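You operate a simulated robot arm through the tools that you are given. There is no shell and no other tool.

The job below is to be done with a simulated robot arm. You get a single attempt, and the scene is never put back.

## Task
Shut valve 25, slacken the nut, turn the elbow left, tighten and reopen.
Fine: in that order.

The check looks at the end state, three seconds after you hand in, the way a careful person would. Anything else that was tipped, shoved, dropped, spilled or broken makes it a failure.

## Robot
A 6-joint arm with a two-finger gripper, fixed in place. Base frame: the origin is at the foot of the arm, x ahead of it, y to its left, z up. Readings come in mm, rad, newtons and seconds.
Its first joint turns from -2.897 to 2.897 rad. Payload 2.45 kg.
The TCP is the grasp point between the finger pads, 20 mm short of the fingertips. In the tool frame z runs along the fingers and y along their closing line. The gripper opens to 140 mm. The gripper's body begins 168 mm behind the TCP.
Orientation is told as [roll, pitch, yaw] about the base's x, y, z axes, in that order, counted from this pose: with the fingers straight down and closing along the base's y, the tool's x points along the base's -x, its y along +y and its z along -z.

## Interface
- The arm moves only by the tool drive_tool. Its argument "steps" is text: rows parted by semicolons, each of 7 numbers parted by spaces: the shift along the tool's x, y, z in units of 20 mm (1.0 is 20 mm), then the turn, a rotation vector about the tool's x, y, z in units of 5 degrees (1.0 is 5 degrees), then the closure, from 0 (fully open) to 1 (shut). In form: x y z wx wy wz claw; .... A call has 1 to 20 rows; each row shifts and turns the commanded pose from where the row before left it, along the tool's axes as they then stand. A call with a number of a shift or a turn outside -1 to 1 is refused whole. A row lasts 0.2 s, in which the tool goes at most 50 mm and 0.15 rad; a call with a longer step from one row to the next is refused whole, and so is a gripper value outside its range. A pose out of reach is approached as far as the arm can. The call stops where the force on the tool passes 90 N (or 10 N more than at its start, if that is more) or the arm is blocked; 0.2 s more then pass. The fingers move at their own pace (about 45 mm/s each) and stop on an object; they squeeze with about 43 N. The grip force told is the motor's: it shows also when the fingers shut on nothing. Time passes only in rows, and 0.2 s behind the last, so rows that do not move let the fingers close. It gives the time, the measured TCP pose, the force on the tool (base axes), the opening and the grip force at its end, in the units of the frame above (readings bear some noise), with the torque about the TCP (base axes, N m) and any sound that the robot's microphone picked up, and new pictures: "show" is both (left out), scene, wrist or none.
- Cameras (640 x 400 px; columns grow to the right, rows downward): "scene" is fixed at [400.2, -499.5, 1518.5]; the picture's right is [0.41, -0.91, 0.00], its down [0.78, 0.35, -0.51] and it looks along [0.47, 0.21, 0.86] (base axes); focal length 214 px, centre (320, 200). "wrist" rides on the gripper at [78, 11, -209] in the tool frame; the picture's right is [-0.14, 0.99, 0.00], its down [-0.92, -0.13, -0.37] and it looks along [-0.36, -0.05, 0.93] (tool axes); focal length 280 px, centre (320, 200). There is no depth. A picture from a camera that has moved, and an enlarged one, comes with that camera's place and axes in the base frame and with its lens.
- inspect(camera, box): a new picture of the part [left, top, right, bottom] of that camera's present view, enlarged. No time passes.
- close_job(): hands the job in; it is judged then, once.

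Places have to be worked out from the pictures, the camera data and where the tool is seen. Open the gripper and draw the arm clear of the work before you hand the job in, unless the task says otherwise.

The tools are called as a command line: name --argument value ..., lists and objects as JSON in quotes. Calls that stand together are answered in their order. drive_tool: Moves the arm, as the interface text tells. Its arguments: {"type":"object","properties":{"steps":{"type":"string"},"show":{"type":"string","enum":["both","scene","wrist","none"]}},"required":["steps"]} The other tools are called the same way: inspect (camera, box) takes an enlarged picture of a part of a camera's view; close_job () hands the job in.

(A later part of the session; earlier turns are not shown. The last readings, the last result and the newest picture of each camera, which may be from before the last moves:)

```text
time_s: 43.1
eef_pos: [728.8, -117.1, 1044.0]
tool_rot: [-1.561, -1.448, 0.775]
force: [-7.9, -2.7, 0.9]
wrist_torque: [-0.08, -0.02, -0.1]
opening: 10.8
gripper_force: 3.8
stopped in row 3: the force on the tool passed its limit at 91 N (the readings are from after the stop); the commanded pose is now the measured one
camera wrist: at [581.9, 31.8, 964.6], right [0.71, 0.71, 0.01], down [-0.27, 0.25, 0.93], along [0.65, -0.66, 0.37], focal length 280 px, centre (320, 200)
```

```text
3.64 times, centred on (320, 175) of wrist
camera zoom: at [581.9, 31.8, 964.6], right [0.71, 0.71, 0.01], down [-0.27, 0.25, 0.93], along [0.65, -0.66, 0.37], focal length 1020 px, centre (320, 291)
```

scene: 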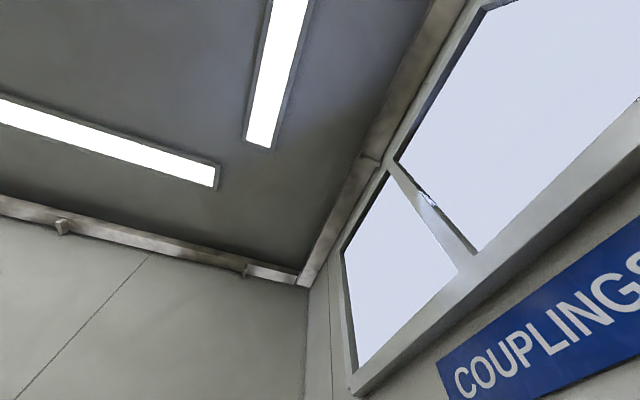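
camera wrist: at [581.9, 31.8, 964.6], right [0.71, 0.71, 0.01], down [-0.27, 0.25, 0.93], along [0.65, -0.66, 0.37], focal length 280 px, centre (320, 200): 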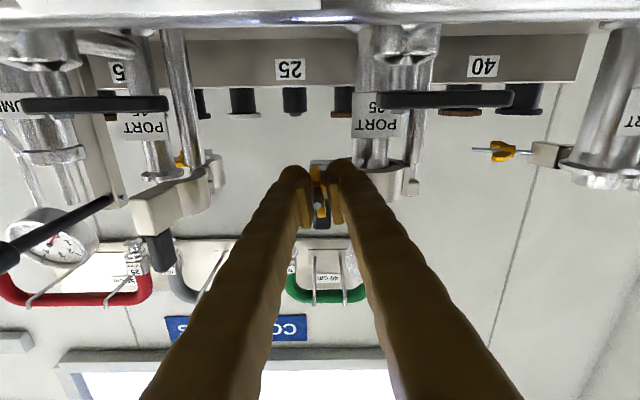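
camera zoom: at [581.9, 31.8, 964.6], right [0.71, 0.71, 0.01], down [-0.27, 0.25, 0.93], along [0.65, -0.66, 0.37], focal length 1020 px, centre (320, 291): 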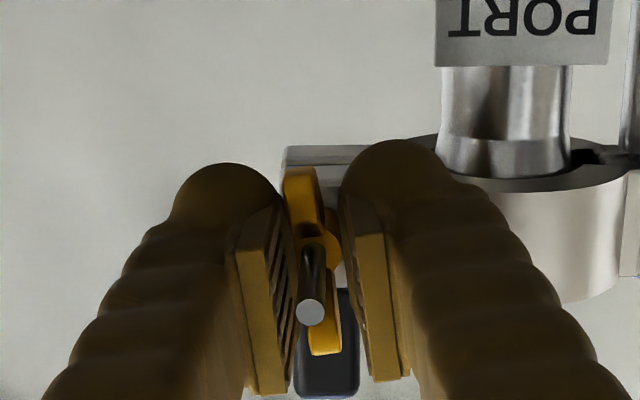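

Pushing on met about 72 N: the right fingertip bore against the clamp's round front, and the call then stopped at its limit. I back off 5 mm along the bolt to release that contact, then finish closing on the wings.

drive_tool --steps "0 0 -0.25 0 0 0 0.88; 0 0 0 0 0 0 0.88" --show "none"

drive_tool --steps "0 0 0 0 0 0 0.92; 0 0 0 0 0 0 0.96; 0 0 0 0 0 0 0.98; 0 0 0 0 0 0 0.98" --show "wrist"

inspect --camera "wrist" --box '[260, 120, 380, 230]'

```text
time_s: 43.7
eef_pos: [726.9, -112.1, 1043.5]
tool_rot: [-1.563, -1.446, 0.778]
force: [-0.4, 0.4, 0.1]
wrist_torque: [-0.01, 0.03, 0.01]
opening: 16.8
gripper_force: 0.0
```

```text
time_s: 44.7
eef_pos: [726.5, -113.0, 1044.5]
tool_rot: [-1.563, -1.448, 0.777]
force: [-9.0, -7.2, 0.7]
wrist_torque: [0.03, -0.03, -0.11]
opening: 10.6
gripper_force: 6.0
camera wrist: at [578.7, 35.9, 964.5], right [0.71, 0.71, 0.01], down [-0.27, 0.25, 0.93], along [0.65, -0.66, 0.37], focal length 280 px, centre (320, 200)
```

wrist: 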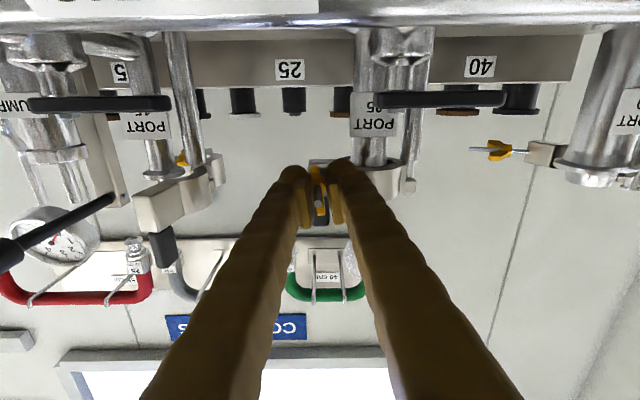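

```text
3.64 times, centred on (320, 175) of wrist
camera zoom: at [578.7, 35.9, 964.5], right [0.71, 0.71, 0.01], down [-0.27, 0.25, 0.93], along [0.65, -0.66, 0.37], focal length 1020 px, centre (320, 291)
```

zoom: 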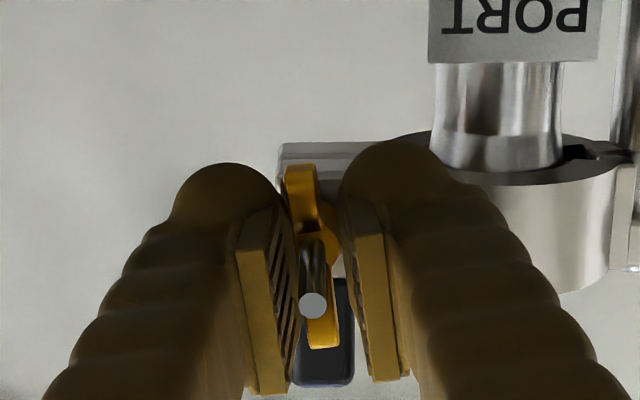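

Grip opening stopped at 10.6 mm on the nut with a small sideways push, so the nut is about 1 mm to the -u side. I centre on it, squeeze fully and try 20° in the loosening direction (counter-clockwise seen from the front).

drive_tool --steps "0 -0.065 0 0 0 0 1; 0 0 0 0 0 0 1; 0 0 0 0 0 -1 1; 0 0 0 0 0 -1 1; 0 0 0 0 0 -1 1; 0 0 0 0 0 -1 1; 0 0 0 0 0 0 1" --show "wrist"

inspect --camera "wrist" --box '[260, 120, 380, 230]'

```text
time_s: 46.3
eef_pos: [725.0, -114.8, 1043.1]
tool_rot: [-1.569, -1.097, 0.785]
force: [-7.9, -18.1, 6.1]
wrist_torque: [0.16, 0.16, -0.38]
opening: 6.5
gripper_force: 34.2
camera wrist: at [558.4, 15.3, 969.2], right [0.67, 0.67, -0.33], down [-0.04, 0.48, 0.88], along [0.74, -0.57, 0.35], focal length 280 px, centre (320, 200)
```

wrist: 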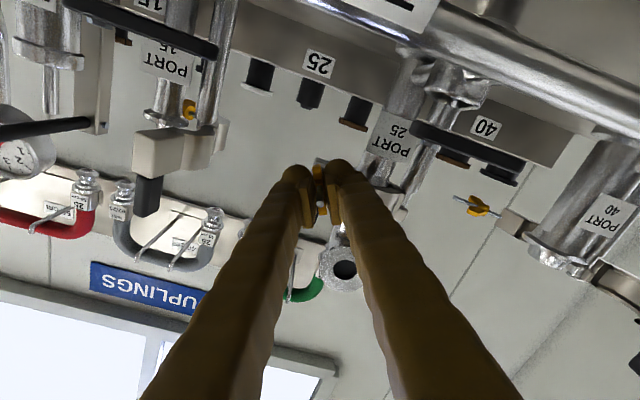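

```text
3.64 times, centred on (320, 175) of wrist
camera zoom: at [558.4, 15.3, 969.2], right [0.67, 0.67, -0.33], down [-0.04, 0.48, 0.88], along [0.74, -0.57, 0.35], focal length 1020 px, centre (320, 291)
```

zoom: 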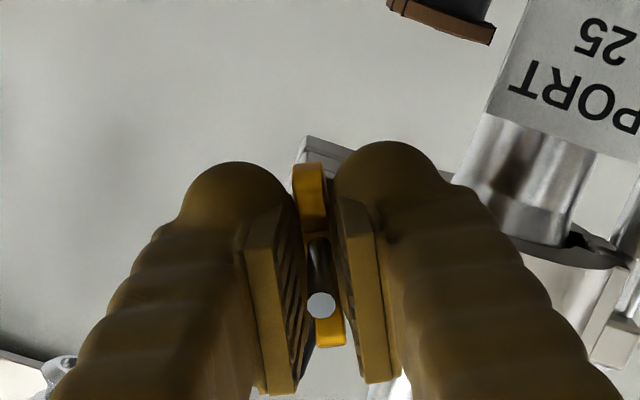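

The nut turned with the gripper (pads flat on the wings at 6.5 mm, 34 N grip). The side force says the axis is still about 1 mm off toward -u, so I correct that and keep loosening.

drive_tool --steps "0 -0.06 0 0 0 0 1; 0 0 0 0 0 -1 1; 0 0 0 0 0 -1 1; 0 0 0 0 0 -1 1; 0 0 0 0 0 -1 1; 0 0 0 0 0 -1 1; 0 0 0 0 0 -1 1; 0 0 0 0 0 0 1" --show "wrist"

inspect --camera "wrist" --box '[260, 120, 380, 230]'

```text
time_s: 48.1
eef_pos: [723.9, -113.8, 1042.9]
tool_rot: [-1.571, -0.575, 0.784]
force: [9.6, -14.7, -9.2]
wrist_torque: [0.1, 0.12, -0.16]
opening: 6.3
gripper_force: 34.6
camera wrist: at [534.2, -8.9, 992.4], right [0.46, 0.46, -0.76], down [0.24, 0.76, 0.61], along [0.86, -0.46, 0.24], focal length 280 px, centre (320, 200)
```

wrist: 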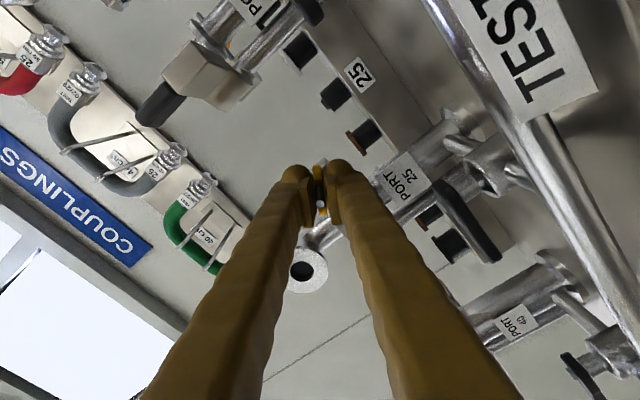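

```text
3.64 times, centred on (320, 175) of wrist
camera zoom: at [534.2, -8.9, 992.4], right [0.46, 0.46, -0.76], down [0.24, 0.76, 0.61], along [0.86, -0.46, 0.24], focal length 1020 px, centre (320, 291)
```

zoom: 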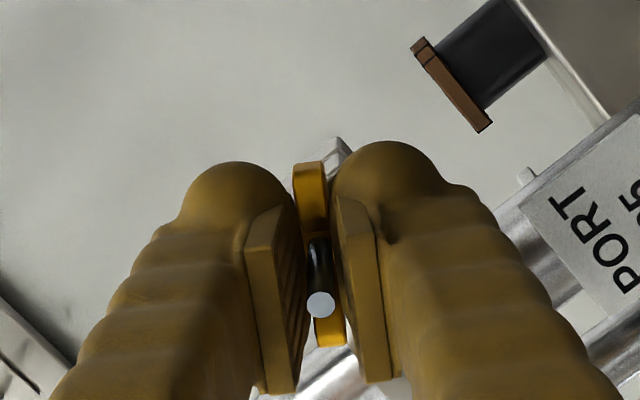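

Another 30° went smoothly, with the wings still flat in the pads. I continue loosening with small corrections toward the residual force.

drive_tool --steps "0.03 0.02 0.03 0 0 0 1; 0 0 0 0 0 -1 1; 0 0 0 0 0 -1 1; 0 0 0 0 0 -1 1; 0 0 0 0 0 -1 1; 0 0 0 0 0 -1 1; 0 0 0 0 0 -1 1; 0 0 0 0 0 -1 1; 0 0 0 0 0 -1 1; 0 0 0 0 0 0 1" --show "wrist"

inspect --camera "wrist" --box '[260, 120, 380, 230]'

```text
time_s: 50.3
eef_pos: [723.3, -114.8, 1045.4]
tool_rot: [-1.572, 0.123, 0.79]
force: [0.2, 7.9, 15.0]
wrist_torque: [-0.05, -0.03, 0.77]
opening: 6.1
gripper_force: 35.1
camera wrist: at [520.9, -23.3, 1042.9], right [0.01, 0.01, -1.0], down [0.39, 0.92, 0.01], along [0.92, -0.39, 0.0], focal length 280 px, centre (320, 200)
```

wrist: 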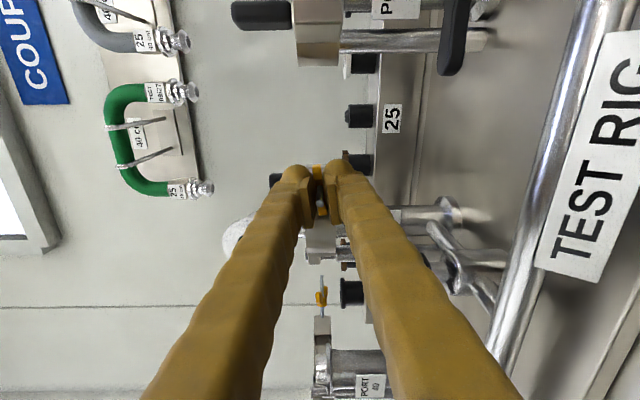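

```text
3.64 times, centred on (320, 175) of wrist
camera zoom: at [520.9, -23.3, 1042.9], right [0.01, 0.01, -1.0], down [0.39, 0.92, 0.01], along [0.92, -0.39, 0.0], focal length 1020 px, centre (320, 291)
```

zoom: 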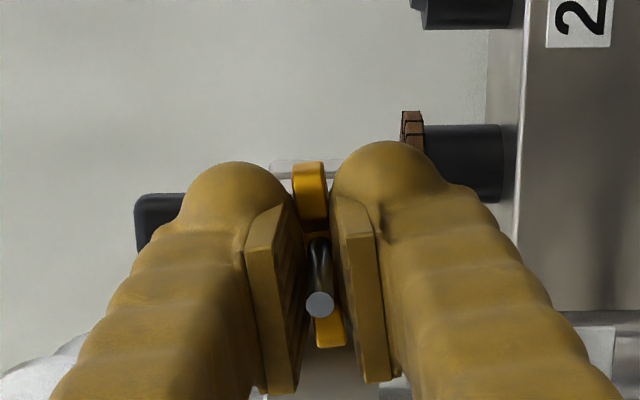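

Turned about 90° so far, with the wings gripped well. I apply a 1 mm correction upward and go on.

drive_tool --steps "0 -0.05 0 0 0 0 1; 0 0 0 0 0 -1 1; 0 0 0 0 0 -1 1; 0 0 0 0 0 -1 1; 0 0 0 0 0 -1 1; 0 0 0 0 0 -1 1; 0 0 0 0 0 -1 1; 0 0 0 0 0 -1 1; 0 0 0 0 0 -1 1; 0 0 0 0 0 -1 1; 0 0 0 0 0 0 1" --show "wrist"

inspect --camera "wrist" --box '[260, 120, 380, 230]'

```text
time_s: 52.7
eef_pos: [724.6, -115.4, 1045.1]
tool_rot: [-1.571, 0.909, 0.788]
force: [0.8, 2.4, 8.1]
wrist_torque: [0.08, 0.08, 0.16]
opening: 6.2
gripper_force: 34.4
camera wrist: at [536.6, -7.5, 1099.5], right [-0.49, -0.49, -0.72], down [0.21, 0.73, -0.65], along [0.84, -0.47, -0.26], focal length 280 px, centre (320, 200)
```

wrist: 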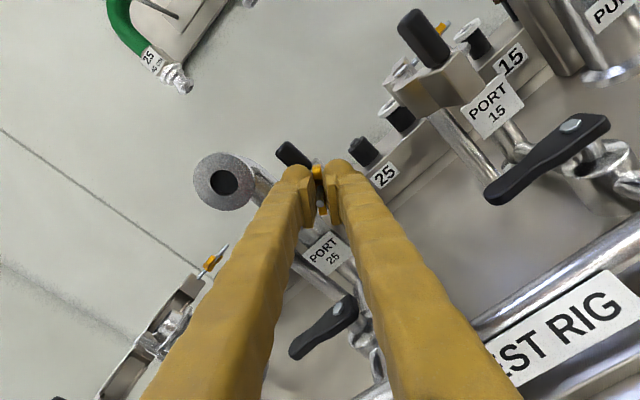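

```text
3.64 times, centred on (320, 175) of wrist
camera zoom: at [536.6, -7.5, 1099.5], right [-0.49, -0.49, -0.72], down [0.21, 0.73, -0.65], along [0.84, -0.47, -0.26], focal length 1020 px, centre (320, 291)
```

zoom: 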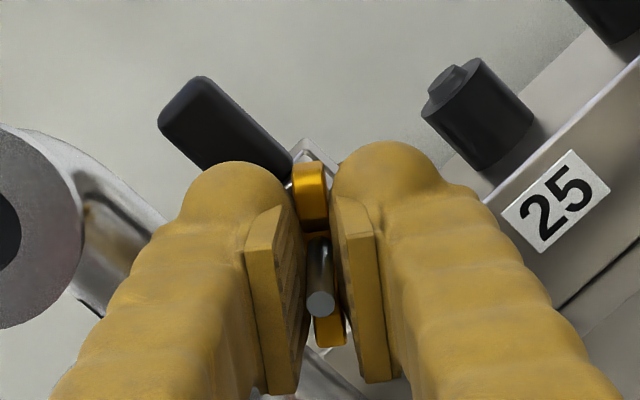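

drive_tool --steps "0 -0.02 0 0 0 -1 1; 0 0 0 0 0 -1 1; 0 0 0 0 0 -1 1; 0 0 0 0 0 -1 1; 0 0 0 0 0 -1 1; 0 0 0 0 0 -1 1; 0 0 0 0 0 -1 1; 0 0 0 0 0 -1 1; 0 0 0 0 0 -1 1; 0 0 0 0 0 0 1" --show "wrist"

inspect --camera "wrist" --box '[260, 120, 380, 230]'

```text
time_s: 54.9
eef_pos: [725.2, -115.3, 1045.0]
tool_rot: [1.559, 1.448, -2.364]
force: [-3.3, -1.3, -5.3]
wrist_torque: [-0.03, 0.02, -0.01]
opening: 6.5
gripper_force: 34.5
camera wrist: at [576.2, 32.1, 1123.5], right [-0.71, -0.71, -0.01], down [-0.25, 0.27, -0.93], along [0.66, -0.65, -0.37], focal length 280 px, centre (320, 200)
```

wrist: 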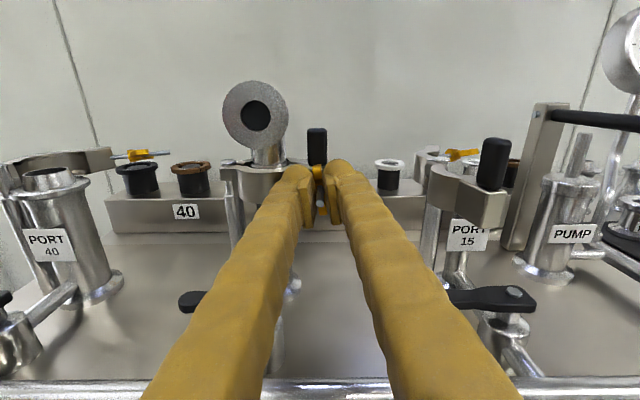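

```text
3.64 times, centred on (320, 175) of wrist
camera zoom: at [576.2, 32.1, 1123.5], right [-0.71, -0.71, -0.01], down [-0.25, 0.27, -0.93], along [0.66, -0.65, -0.37], focal length 1020 px, centre (320, 291)
```

zoom: 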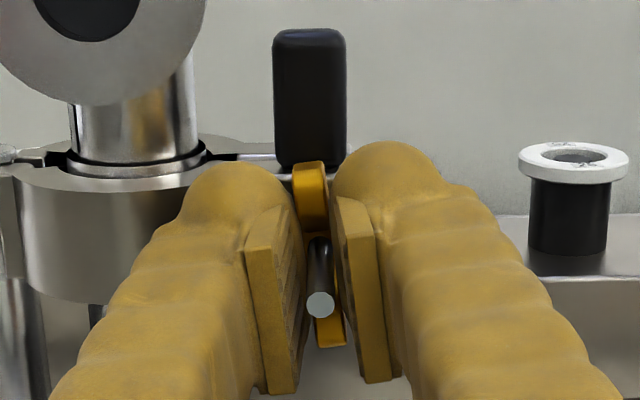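

The nut has made half a turn and I now see the rig from the reader's side: the elbow outlet faces front, so "left" is toward port 40 (+u). To be surely slack I continue another quarter turn in the same grip.

drive_tool --steps "0 0 0 0 0 -1 1; 0 0 0 0 0 -1 1; 0 0 0 0 0 -1 1; 0 0 0 0 0 -1 1; 0 0 0 0 0 -1 1; 0 0 0 0 0 -1 1; 0 0 0 0 0 -1 1; 0 0 0 0 0 -1 1; 0 0 0 0 0 -1 1; 0 0 0 0 0 0 1" --show "wrist"

inspect --camera "wrist" --box '[260, 120, 380, 230]'

```text
time_s: 57.1
eef_pos: [725.7, -115.1, 1045.5]
tool_rot: [1.568, 0.66, -2.357]
force: [0.3, 6.5, -18.7]
wrist_torque: [-0.11, -0.13, 0.56]
opening: 6.4
gripper_force: 34.4
camera wrist: at [616.1, 71.8, 1101.2], right [-0.5, -0.51, 0.7], down [-0.72, -0.2, -0.67], along [0.48, -0.84, -0.27], focal length 280 px, centre (320, 200)
```

wrist: 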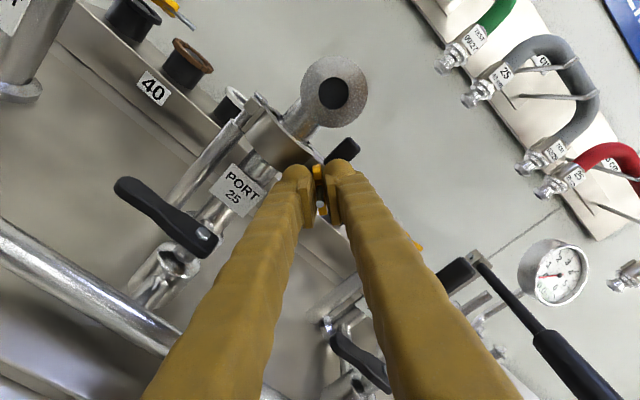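

```text
3.64 times, centred on (320, 175) of wrist
camera zoom: at [616.1, 71.8, 1101.2], right [-0.5, -0.51, 0.7], down [-0.72, -0.2, -0.67], along [0.48, -0.84, -0.27], focal length 1020 px, centre (320, 291)
```

zoom: 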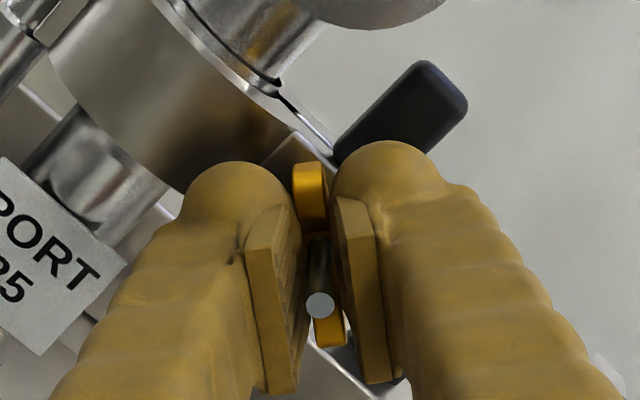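

drive_tool --steps "-0.02 -0.05 0 0 0 0 1; 0 0 0 0 0 -1 1; 0 0 0 0 0 -1 1; 0 0 0 0 0 -1 1; 0 0 0 0 0 -1 1; 0 0 0 0 0 -1 1; 0 0 0 0 0 -1 1; 0 0 0 0 0 -1 1; 0 0 0 0 0 -1 1; 0 0 0 0 0 -1 1; 0 0 0 0 0 0 1" --show "wrist"

inspect --camera "wrist" --box '[260, 120, 380, 230]'

```text
time_s: 59.5
eef_pos: [726.0, -115.4, 1044.7]
tool_rot: [1.57, -0.124, -2.356]
force: [3.8, 5.1, 12.5]
wrist_torque: [-0.07, -0.07, 0.36]
opening: 6.5
gripper_force: 34.4
camera wrist: at [632.7, 89.0, 1045.0], right [-0.01, -0.01, 1.0], down [-0.92, -0.4, -0.01], along [0.4, -0.92, -0.01], focal length 280 px, centre (320, 200)
```

wrist: 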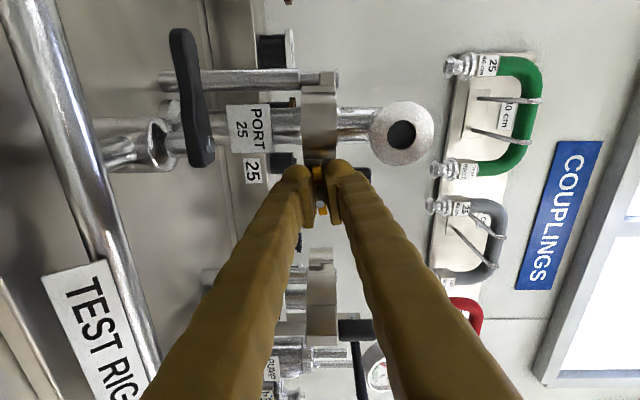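

```text
3.64 times, centred on (320, 175) of wrist
camera zoom: at [632.7, 89.0, 1045.0], right [-0.01, -0.01, 1.0], down [-0.92, -0.4, -0.01], along [0.4, -0.92, -0.01], focal length 1020 px, centre (320, 291)
```

zoom: 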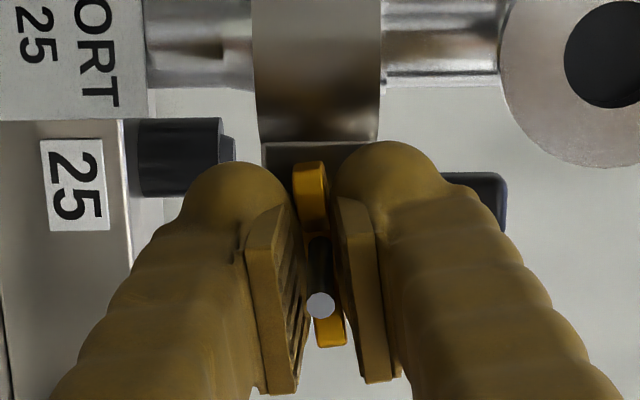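

270° done with the wings still gripped. I complete one full turn.

drive_tool --steps "0 0.03 0 0 0 0 1; 0 0 0 0 0 -1 1; 0 0 0 0 0 -1 1; 0 0 0 0 0 -1 1; 0 0 0 0 0 -1 1; 0 0 0 0 0 -1 1; 0 0 0 0 0 -1 1; 0 0 0 0 0 -1 1; 0 0 0 0 0 -1 1; 0 0 0 0 0 -1 1; 0 0 0 0 0 0 1" --show "wrist"

```text
time_s: 61.9
eef_pos: [725.8, -115.6, 1044.0]
tool_rot: [1.568, -0.91, -2.352]
force: [-7.8, -9.5, -0.1]
wrist_torque: [-0.57, -0.56, -0.75]
opening: 6.4
gripper_force: 34.4
camera wrist: at [616.7, 73.3, 988.9], right [0.49, 0.49, 0.72], down [-0.73, -0.21, 0.65], along [0.47, -0.84, 0.26], focal length 280 px, centre (320, 200)
```

wrist: 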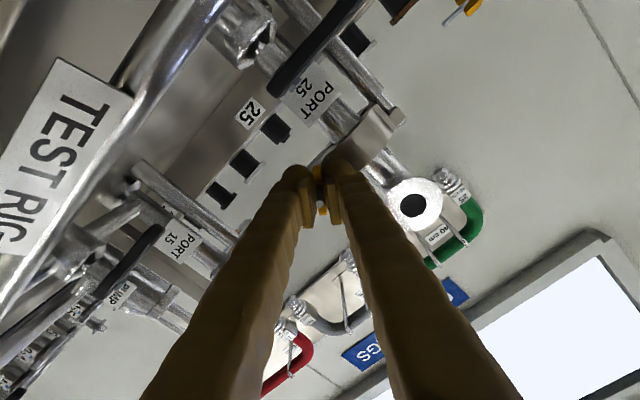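

drive_tool --steps "0 0 -0.1 0 0 0 1; 0 0 0 0 0 -1 1; 0 0 0 0 0 -1 1; 0 0 0 0 0 -1 1; 0 0 0 0 0 -1 1; 0 0 0 0 0 -1 1; 0 0 0 0 0 -1 1; 0 0 0 0 0 -1 1; 0 0 0 0 0 -1 1; 0 0 0 0 0 -1 1; 0 0 0 0 0 0 1" --show "wrist"

inspect --camera "wrist" --box '[260, 120, 380, 230]'

```text
time_s: 64.3
eef_pos: [708.1, -121.7, 999.7]
tool_rot: [1.665, -1.352, -2.435]
force: [-0.4, -0.4, -0.4]
wrist_torque: [0.02, -0.03, 0.0]
opening: 0.0
gripper_force: 29.5
out of reach, approached as far as the arm can: row 5, 6, 7, 8, 9, 10
camera wrist: at [577.8, 42.5, 920.1], right [0.65, 0.68, 0.35], down [-0.5, 0.04, 0.86], along [0.57, -0.73, 0.36], focal length 280 px, centre (320, 200)
```

wrist: 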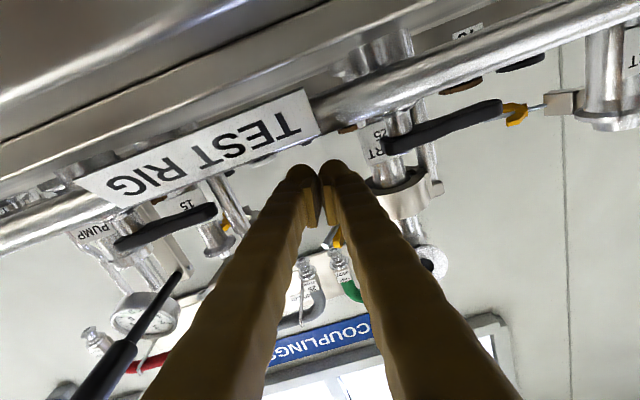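

```text
3.64 times, centred on (320, 175) of wrist
camera zoom: at [577.8, 42.5, 920.1], right [0.65, 0.68, 0.35], down [-0.5, 0.04, 0.86], along [0.57, -0.73, 0.36], focal length 1020 px, centre (320, 291)
```

zoom: 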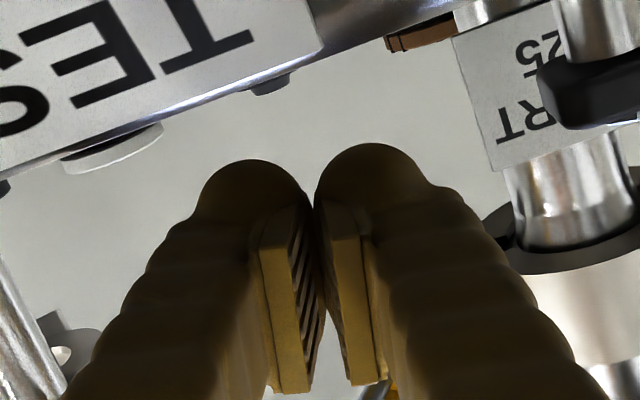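

The arm ran into its wrist limit near 340° and slid off the nut. It now sits just below it at z≈1000, closed and touching nothing. I back straight out along -n in small steps before doing anything else.

drive_tool --steps "0 0 -0.5 0 0 0 1; 0 0 -0.5 0 0 0 1; 0 0 -1 0 0 0 1; 0 0 0 0 0 0 1" --show "wrist"

```text
time_s: 65.3
eef_pos: [698.4, -89.5, 998.4]
tool_rot: [1.673, -1.348, -2.447]
force: [0.2, -0.8, 0.5]
wrist_torque: [0.0, 0.01, 0.0]
opening: 0.2
gripper_force: 29.3
out of reach, approached as far as the arm can: row 1, 2, 3
camera wrist: at [569.1, 76.4, 920.6], right [0.65, 0.67, 0.35], down [-0.51, 0.04, 0.86], along [0.57, -0.74, 0.37], focal length 280 px, centre (320, 200)
```

wrist: 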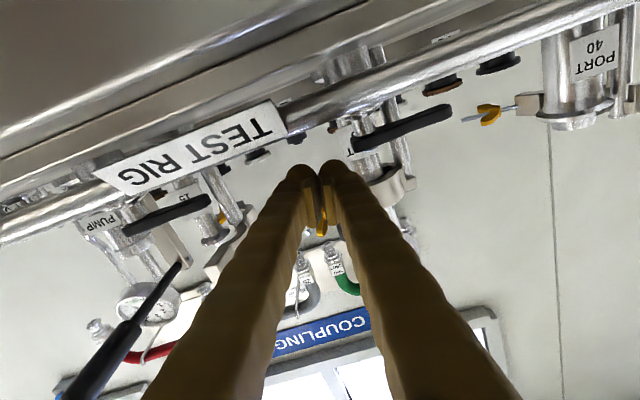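

Backed out about 30 mm with no contact. I roll back in the other direction to leave the wrist limit, still retreating.

drive_tool --steps "0 0 0 0 0 1 1; 0 0 0 0 0 1 1; 0 0 0 0 0 1 1; 0 0 0 0 0 1 1; 0 0 0 0 0 1 1; 0 0 0 0 0 1 1; 0 0 0 0 0 0 1" --show "wrist"

inspect --camera "wrist" --box '[260, 120, 420, 270]'

```text
time_s: 66.9
eef_pos: [699.8, -88.3, 999.5]
tool_rot: [1.601, -0.83, -2.368]
force: [-0.3, -0.6, 0.0]
wrist_torque: [-0.03, 0.0, -0.02]
opening: 0.0
gripper_force: 29.6
camera wrist: at [591.9, 100.3, 944.1], right [0.43, 0.47, 0.77], down [-0.77, -0.25, 0.59], along [0.46, -0.85, 0.25], focal length 280 px, centre (320, 200)
```

wrist: 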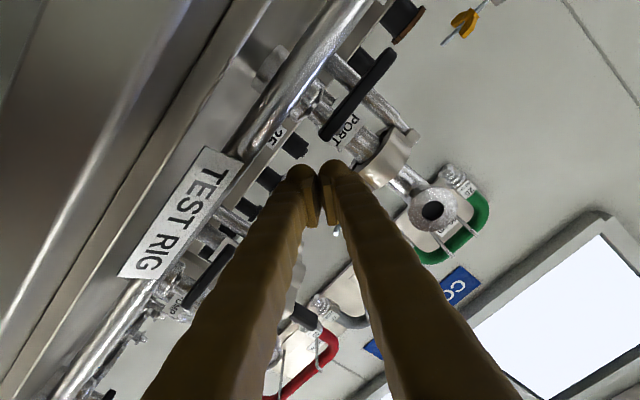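

```text
2.67 times, centred on (340, 195) of wrist
camera zoom: at [591.9, 100.3, 944.1], right [0.43, 0.47, 0.77], down [-0.77, -0.25, 0.59], along [0.46, -0.85, 0.25], focal length 748 px, centre (267, 213)
```

zoom: 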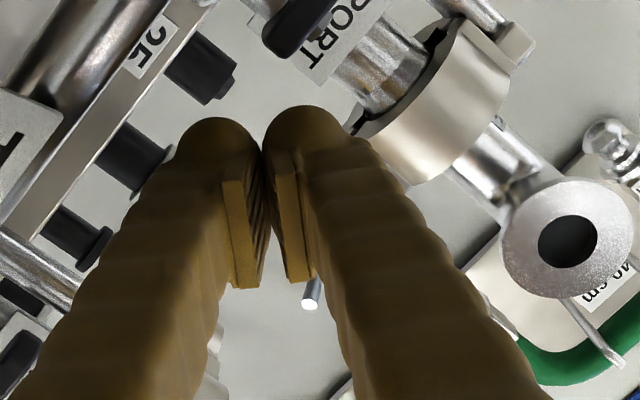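

The arm is free and out of its limit. I retreat 80 mm along -n and raise a little, then roll on toward the camera-on-top orientation so I can see the nut and clamp properly.

drive_tool --steps "0 0 -1 0 0 0 1; 0 0 -1 0 0 0 1; 0 0 -1 0 0 0 1; 0 0 -0.5 0 0 0 1; 0 0 0 0 0 1 1; 0 0 0 0 0 1 1; 0 0 0 0 0 1 1; 0 0 0 0 0 1 1; 0 0 0 0 0 1 1; 0 0 0 0 0 1 1; 0 0 0 0 0 1 1; 0 0 0 0 0 1 1; 0 0 0 0 0 0 1" --show "wrist"

inspect --camera "wrist" --box '[260, 60, 420, 210]'

```text
time_s: 69.7
eef_pos: [675.8, -29.0, 1001.5]
tool_rot: [1.591, -0.132, -2.345]
force: [0.6, -0.7, -0.1]
wrist_torque: [0.0, 0.0, 0.0]
opening: 0.0
gripper_force: 29.3
out of reach, approached as far as the arm can: row 1, 2, 3, 4
camera wrist: at [581.3, 173.5, 996.9], right [-0.02, 0.01, 1.0], down [-0.91, -0.41, -0.01], along [0.41, -0.91, 0.02], focal length 280 px, centre (320, 200)
```

wrist: 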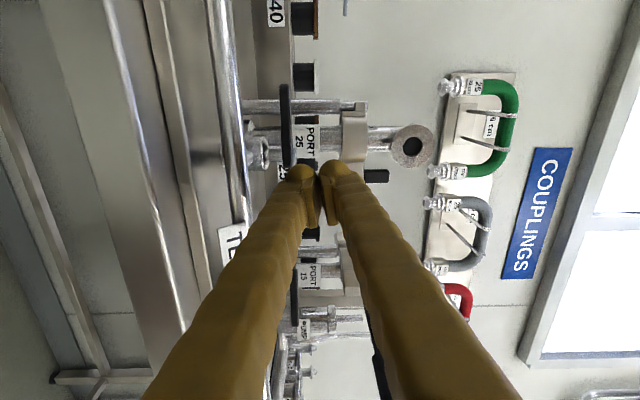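

```text
2.67 times, centred on (340, 135) of wrist
camera zoom: at [581.3, 173.5, 996.9], right [-0.02, 0.01, 1.0], down [-0.91, -0.41, -0.01], along [0.41, -0.91, 0.02], focal length 748 px, centre (267, 373)
```

zoom: 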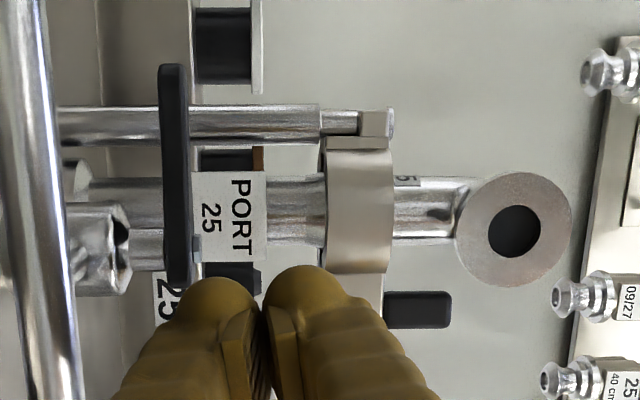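

drive_tool --steps "0 1 0 0 0 0 1; 0 1 0 0 0 0 1; 0 1 0 0 0 0 1; 0 1 0 0 0 0 1; 0 1 0 0 0 0 1; 0 1 0 0 0 1 0.8; 0 1 0 0 0 1 0.8; 0 0 0 0 0 1 0.8; 0 0 0 0 0 1 0.8; 0 0 0 0 0 1 0.8; 0 0 0 0 0 1 0.8; 0 0 0 0 0 1 0.8; 0 0 0 0 0 1 0.8; 0 0 0 0 0 1 0.8; 0 0 0 0 0 1 0.8; 0 0 0 0 0 1 0.8; 0 0 0 0 0 1 0.8; 0 0 0 0 0 1 0.8; 0 0 0 0 0 1 0.8; 0 0 0 0 0 0 0.8" --show "wrist"

inspect --camera "wrist" --box '[240, 120, 420, 290]'

```text
time_s: 73.9
eef_pos: [685.2, -15.6, 1140.8]
tool_rot: [1.614, 1.089, -2.302]
force: [0.5, -0.5, 0.0]
wrist_torque: [0.01, -0.02, -0.01]
opening: 28.2
gripper_force: 0.0
camera wrist: at [552.5, 151.0, 1209.9], right [-0.66, -0.67, 0.34], down [-0.47, 0.02, -0.88], along [0.59, -0.74, -0.33], focal length 280 px, centre (320, 200)
```

wrist: 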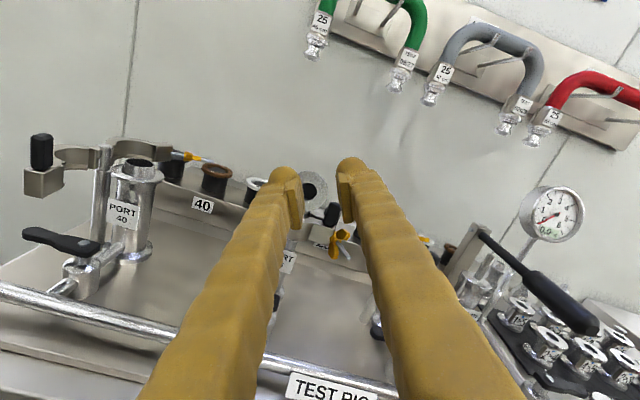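

```text
2.35 times, centred on (330, 205) of wrist
camera zoom: at [552.5, 151.0, 1209.9], right [-0.66, -0.67, 0.34], down [-0.47, 0.02, -0.88], along [0.59, -0.74, -0.33], focal length 660 px, centre (296, 188)
```

zoom: 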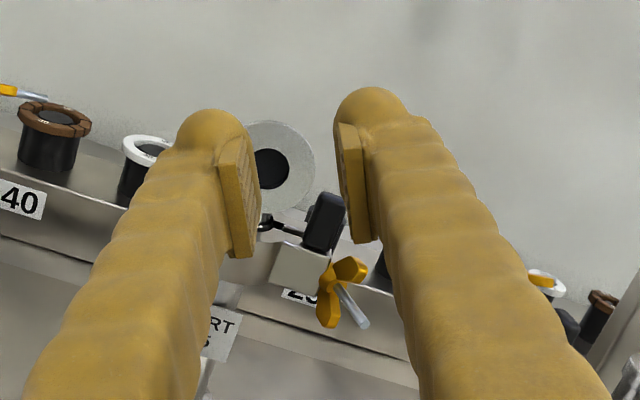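

From above, the bolt and nut look displaced toward -u from their old place: the swing bolt may have been dragged partly out of its slot when the fingers slid off. I roll fully upright for a careful look.

drive_tool --steps "0 0 0 0 0 1 0.6; 0 0 0 0 0 1 0.5; 0 0 0 0 0 1 0.3; 0 0 0 0 0 1 0.1; 0 0 0 0 0 1 0; 0 0 0 0 0 0.5 0; 0 1 0 0 0 0 0; 0 1 0 0 0 0 0; 0 0 0 0 0 0 0; 0 0 0 0 0 0 0; 0 0 0 0 0 0 0" --show "wrist"

inspect --camera "wrist" --box '[240, 140, 380, 270]'

```text
time_s: 76.3
eef_pos: [657.6, -44.3, 1140.8]
tool_rot: [3.066, 1.552, -0.85]
force: [0.6, 1.0, -0.5]
wrist_torque: [-0.02, 0.0, -0.02]
opening: 139.9
gripper_force: 0.0
camera wrist: at [499.2, 95.2, 1214.2], right [-0.69, -0.71, -0.14], down [-0.16, 0.33, -0.93], along [0.71, -0.62, -0.35], focal length 280 px, centre (320, 200)
```

wrist: 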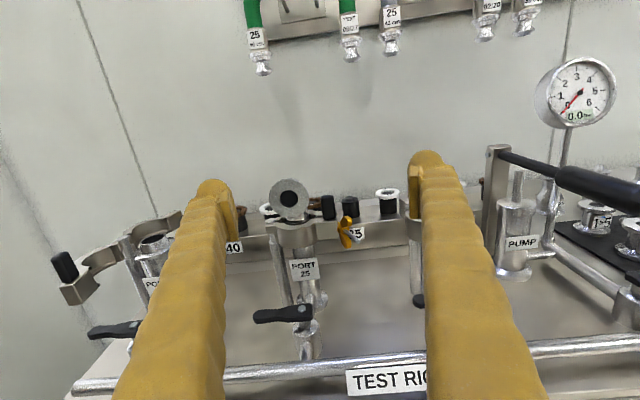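

```text
3.08 times, centred on (310, 205) of wrist
camera zoom: at [499.2, 95.2, 1214.2], right [-0.69, -0.71, -0.14], down [-0.16, 0.33, -0.93], along [0.71, -0.62, -0.35], focal length 863 px, centre (351, 185)
```

zoom: 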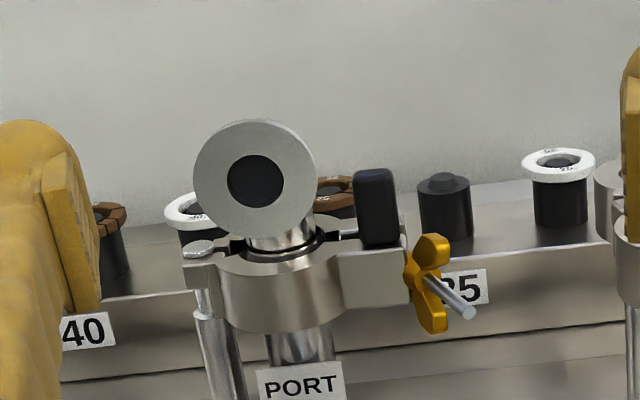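

The swing bolt has pivoted about 30° out of its slot toward -u (rod tip now at about u=403, n=586), while the clamp itself still looks closed. It must go back into the slot before tightening. I raise the arm, close the fingers and pitch down to vertical so I can push it back from above.

drive_tool --steps "1 0 0 0 0 0 0.5; 1 0 0 0 0 0 1; 1 0 0 0 0 0 1; 1 0 0 0 0 0 1; 0.5 0 0 0 0 0 1; 0 0 0 0 -1 0 1; 0 0 0 0 -1 0 1; 0 0 0 0 -1 0 1; 0 0 0 0 -1 0 1; 0 0 0 0 -1 0 1; 0 0 0 0 -1 0 1; 0 0 0 0 -1 0 1; 0 0 0 0 -1 0 1; 0 0 0 0 -1 0 1; 0 0 0 0 0 0 1" --show "wrist"

```text
time_s: 79.5
eef_pos: [655.8, -41.2, 1230.0]
tool_rot: [0.003, 0.806, 2.373]
force: [0.1, -0.8, 0.1]
wrist_torque: [-0.01, -0.01, -0.01]
opening: 0.2
gripper_force: 29.3
camera wrist: at [579.4, 17.7, 1430.7], right [-0.76, -0.64, -0.1], down [-0.56, 0.72, -0.41], along [0.33, -0.26, -0.91], focal length 280 px, centre (320, 200)
```

wrist: 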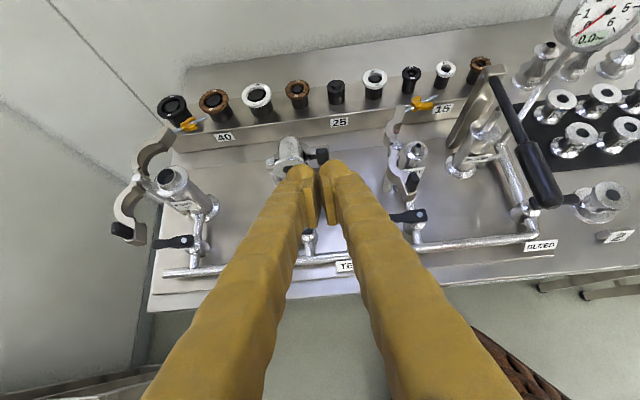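

drive_tool --steps "0 0 0 0 -1 0 1; 0 0 0 0 -1 0 1; 0 0 0 0 -1 0 1; 0 0 0 0 -1 0 1; 0 0 0 0 -1 0 1; 0 0 0 0 -1 0 1; 0 0 0 0 -1 0 1; 0 0 0 0 -1 0 1; 0 0 0 0 -1 0 1; 0 0 0 0 -0.25 0.2 1; 1 0.7 0 0 0 0 1; 1 0.7 0 0 0 0 1; 1 0.7 0 0 0 0 1; 1 0.75 0 0 0 0 1; 0 0 0 0 0 0 1" --show "wrist"

inspect --camera "wrist" --box '[220, 60, 420, 260]'

```text
time_s: 82.7
eef_pos: [672.0, -139.9, 1229.4]
tool_rot: [0.001, -0.001, 2.352]
force: [0.1, 0.3, 0.2]
wrist_torque: [-0.01, 0.04, 0.01]
opening: 0.0
gripper_force: 29.6
camera wrist: at [719.1, -202.6, 1437.3], right [-0.8, -0.6, 0.0], down [-0.56, 0.74, 0.37], along [-0.22, 0.29, -0.93], focal length 280 px, centre (320, 200)
```

wrist: 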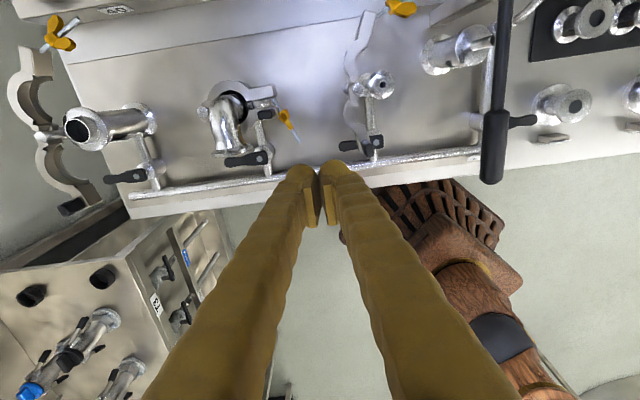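

```text
2.00 times, centred on (320, 160) of wrist
camera zoom: at [719.1, -202.6, 1437.3], right [-0.8, -0.6, 0.0], down [-0.56, 0.74, 0.37], along [-0.22, 0.29, -0.93], focal length 561 px, centre (320, 280)
```

zoom: 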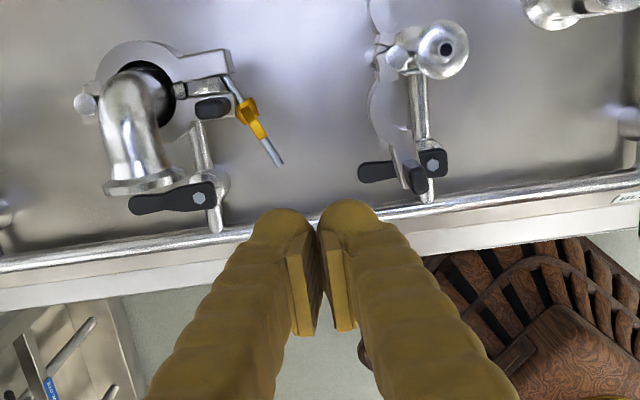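

inspect --camera "wrist" --box '[195, 70, 315, 170]'

inspect --camera "wrist" --box '[320, 0, 440, 170]'

```text
4.00 times, centred on (255, 120) of wrist
camera zoom: at [719.1, -202.6, 1437.3], right [-0.8, -0.6, 0.0], down [-0.56, 0.74, 0.37], along [-0.22, 0.29, -0.93], focal length 1122 px, centre (580, 520)
```

zoom: 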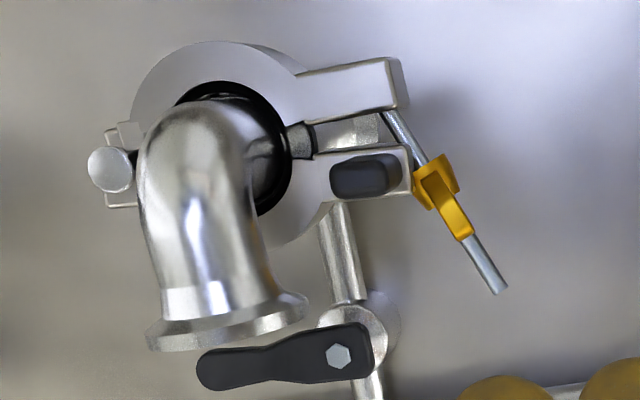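

```text
2.35 times, centred on (380, 85) of wrist
camera zoom: at [719.1, -202.6, 1437.3], right [-0.8, -0.6, 0.0], down [-0.56, 0.74, 0.37], along [-0.22, 0.29, -0.93], focal length 660 px, centre (179, 471)
```

zoom: 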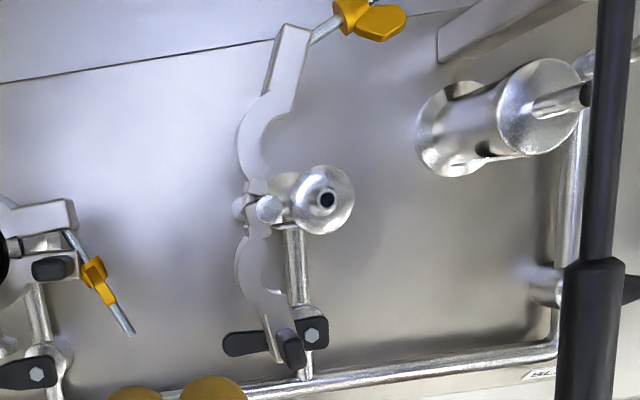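

This clear view from above shows everything: the bolt is swung about 30° out with its nut against the block's end, the front clamp half is slightly ajar, and the elbow outlet still points to the front at (u, n) ≈ (480, 597) about the port axis (481, 645). With the clamp slack I turn the elbow now. I move over its flange with the fingers opened to 62 mm.

drive_tool --steps "0.35 -1 0 0 0 0 0.557; 0.35 -1 0 0 0 0 0.557; 0.35 -1 0 0 0 0 0.557; 0.35 -1 0 0 0 0 0.557; 0.32 -1 0 0 0 0 0.557; 0 -0.17 0 0 0 0 0.557; 0 0 0 0 0 0 0.557; 0 0 1 0 0 0 0.557; 0 0 1 0 0 0 0.557; 0 0 0 0 0 0 0.557" --show "wrist"

inspect --camera "wrist" --box '[230, 80, 430, 260]'

```text
time_s: 84.9
eef_pos: [772.0, -91.4, 1188.5]
tool_rot: [0.003, -0.002, 2.353]
force: [-0.3, -0.5, 1.0]
wrist_torque: [-0.02, 0.01, -0.03]
opening: 61.9
gripper_force: 0.0
camera wrist: at [819.0, -153.4, 1396.9], right [-0.8, -0.6, 0.0], down [-0.56, 0.74, 0.37], along [-0.22, 0.29, -0.93], focal length 280 px, centre (320, 200)
```

wrist: 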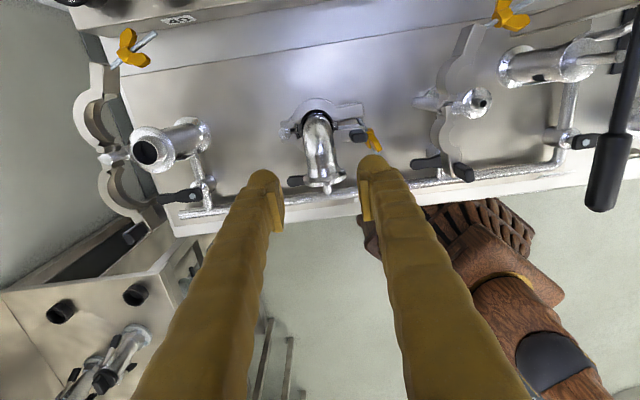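

```text
2.22 times, centred on (330, 170) of wrist
camera zoom: at [819.0, -153.4, 1396.9], right [-0.8, -0.6, 0.0], down [-0.56, 0.74, 0.37], along [-0.22, 0.29, -0.93], focal length 623 px, centre (298, 267)
```

zoom: 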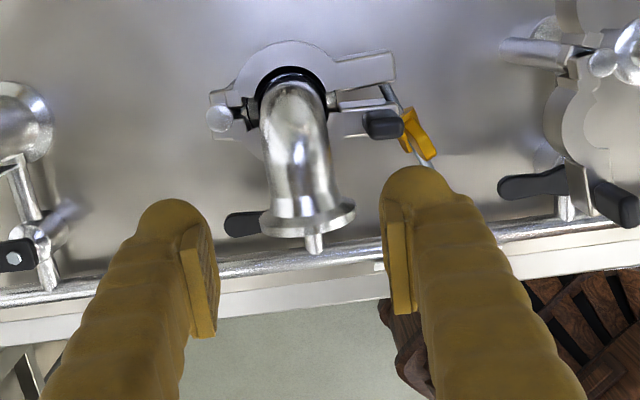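

The flange is centred between the open fingers to within 3 mm. I correct that and lower to z≈1115, which keeps the tips above the black grip's top.

drive_tool --steps "0 0.13 1 0 0 0 0.557; 0 0 1 0 0 0 0.557; 0 0 1 0 0 0 0.557; 0 0 0.65 0 0 0 0.557; 0 0 0 0 0 0 0.557" --show "wrist"

inspect --camera "wrist" --box '[230, 80, 430, 260]'

```text
time_s: 86.1
eef_pos: [769.1, -92.9, 1117.5]
tool_rot: [0.002, -0.002, 2.351]
force: [-0.2, 0.2, 0.0]
wrist_torque: [0.0, -0.03, -0.02]
opening: 62.1
gripper_force: 0.0
camera wrist: at [816.0, -155.8, 1325.1], right [-0.8, -0.6, 0.0], down [-0.56, 0.74, 0.37], along [-0.22, 0.29, -0.93], focal length 280 px, centre (320, 200)
```

wrist: 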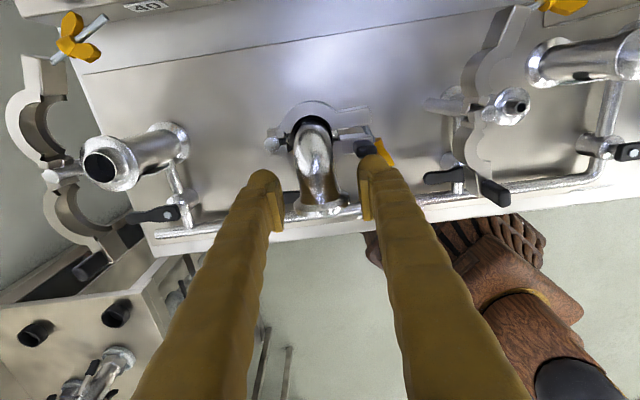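

```text
2.22 times, centred on (330, 170) of wrist
camera zoom: at [816.0, -155.8, 1325.1], right [-0.8, -0.6, 0.0], down [-0.56, 0.74, 0.37], along [-0.22, 0.29, -0.93], focal length 623 px, centre (298, 267)
```

zoom: 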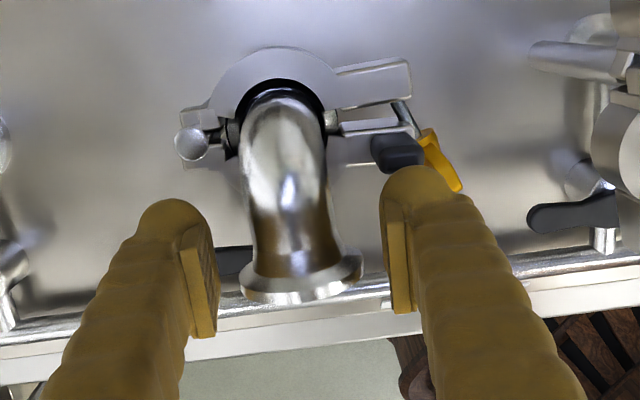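

The flange lies between the pads. I narrow to a close cage (about 53 mm) and start turning the elbow clockwise from above about the port axis, which brings its outlet toward the left.

drive_tool --steps "0 0 0 0 0 0 0.62; 0 0 0 0 0 0 0.62; 0.007 -0.161 0 0 0 1 0.62; 0.007 -0.161 0 0 0 1 0.62; 0.007 -0.161 0 0 0 1 0.62; 0.007 -0.161 0 0 0 1 0.62; 0 0 0 0 0 0 0.62" --show "wrist"

inspect --camera "wrist" --box '[230, 80, 430, 260]'

```text
time_s: 87.7
eef_pos: [776.9, -85.2, 1116.9]
tool_rot: [0.002, -0.001, 2.003]
force: [-0.2, -1.1, 0.4]
wrist_torque: [-0.03, -0.01, -0.01]
opening: 53.8
gripper_force: 0.2
camera wrist: at [800.8, -160.2, 1325.8], right [-0.96, -0.29, 0.0], down [-0.27, 0.89, 0.37], along [-0.11, 0.35, -0.93], focal length 280 px, centre (320, 200)
```

wrist: 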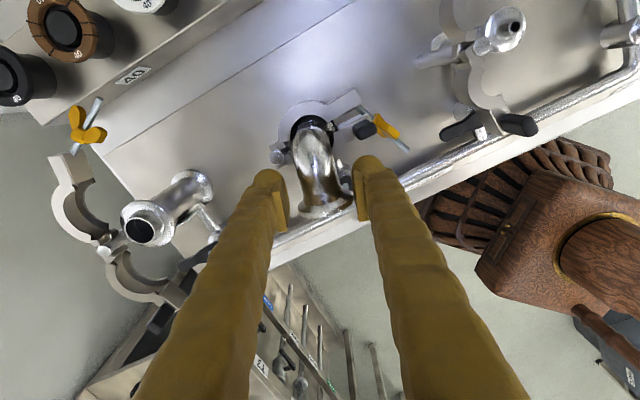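

```text
2.22 times, centred on (330, 170) of wrist
camera zoom: at [800.8, -160.2, 1325.8], right [-0.96, -0.29, 0.0], down [-0.27, 0.89, 0.37], along [-0.11, 0.35, -0.93], focal length 623 px, centre (298, 267)
```

zoom: 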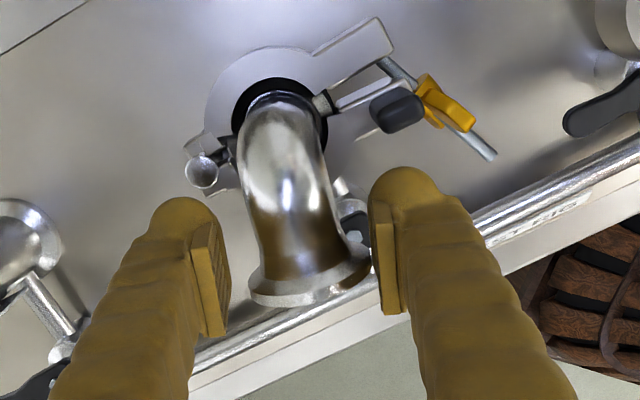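

drive_tool --steps "0.007 -0.161 0 0 0 1 0.62; 0.007 -0.161 0 0 0 1 0.62; 0.007 -0.161 0 0 0 1 0.62; 0.007 -0.161 0 0 0 1 0.62; 0.007 -0.161 0 0 0 1 0.62; 0.007 -0.161 0 0 0 1 0.62; 0.007 -0.161 0 0 0 1 0.62; 0 0 0 0 0 0 0.62" --show "wrist"

inspect --camera "wrist" --box '[230, 80, 430, 260]'

```text
time_s: 89.5
eef_pos: [799.6, -83.4, 1117.5]
tool_rot: [0.001, 0.0, 1.395]
force: [-1.2, 0.4, 0.7]
wrist_torque: [-0.01, 0.0, 0.01]
opening: 53.9
gripper_force: 0.1
camera wrist: at [775.6, -156.9, 1325.7], right [-0.95, 0.31, 0.0], down [0.29, 0.88, 0.37], along [0.11, 0.35, -0.93], focal length 280 px, centre (320, 200)
```

wrist: 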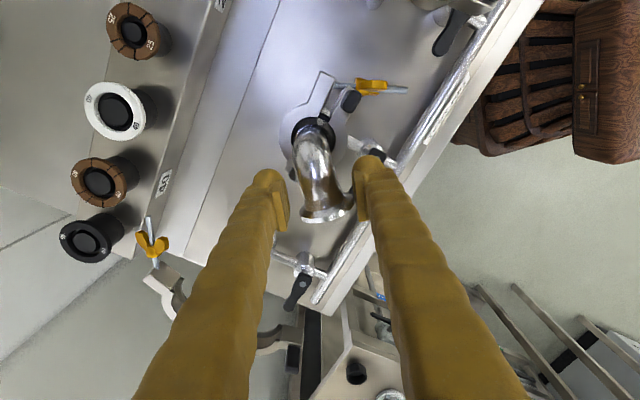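

```text
2.22 times, centred on (330, 170) of wrist
camera zoom: at [775.6, -156.9, 1325.7], right [-0.95, 0.31, 0.0], down [0.29, 0.88, 0.37], along [0.11, 0.35, -0.93], focal length 623 px, centre (298, 267)
```

zoom: 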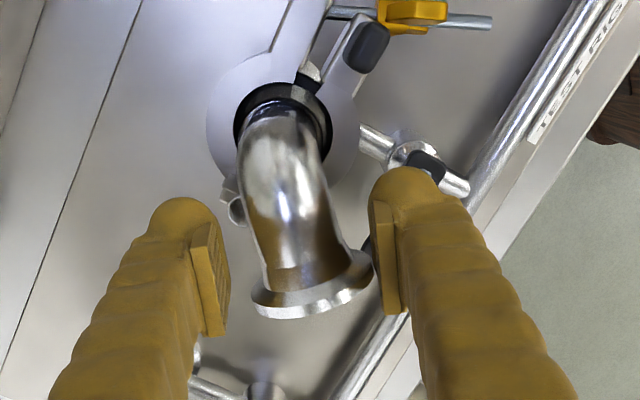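

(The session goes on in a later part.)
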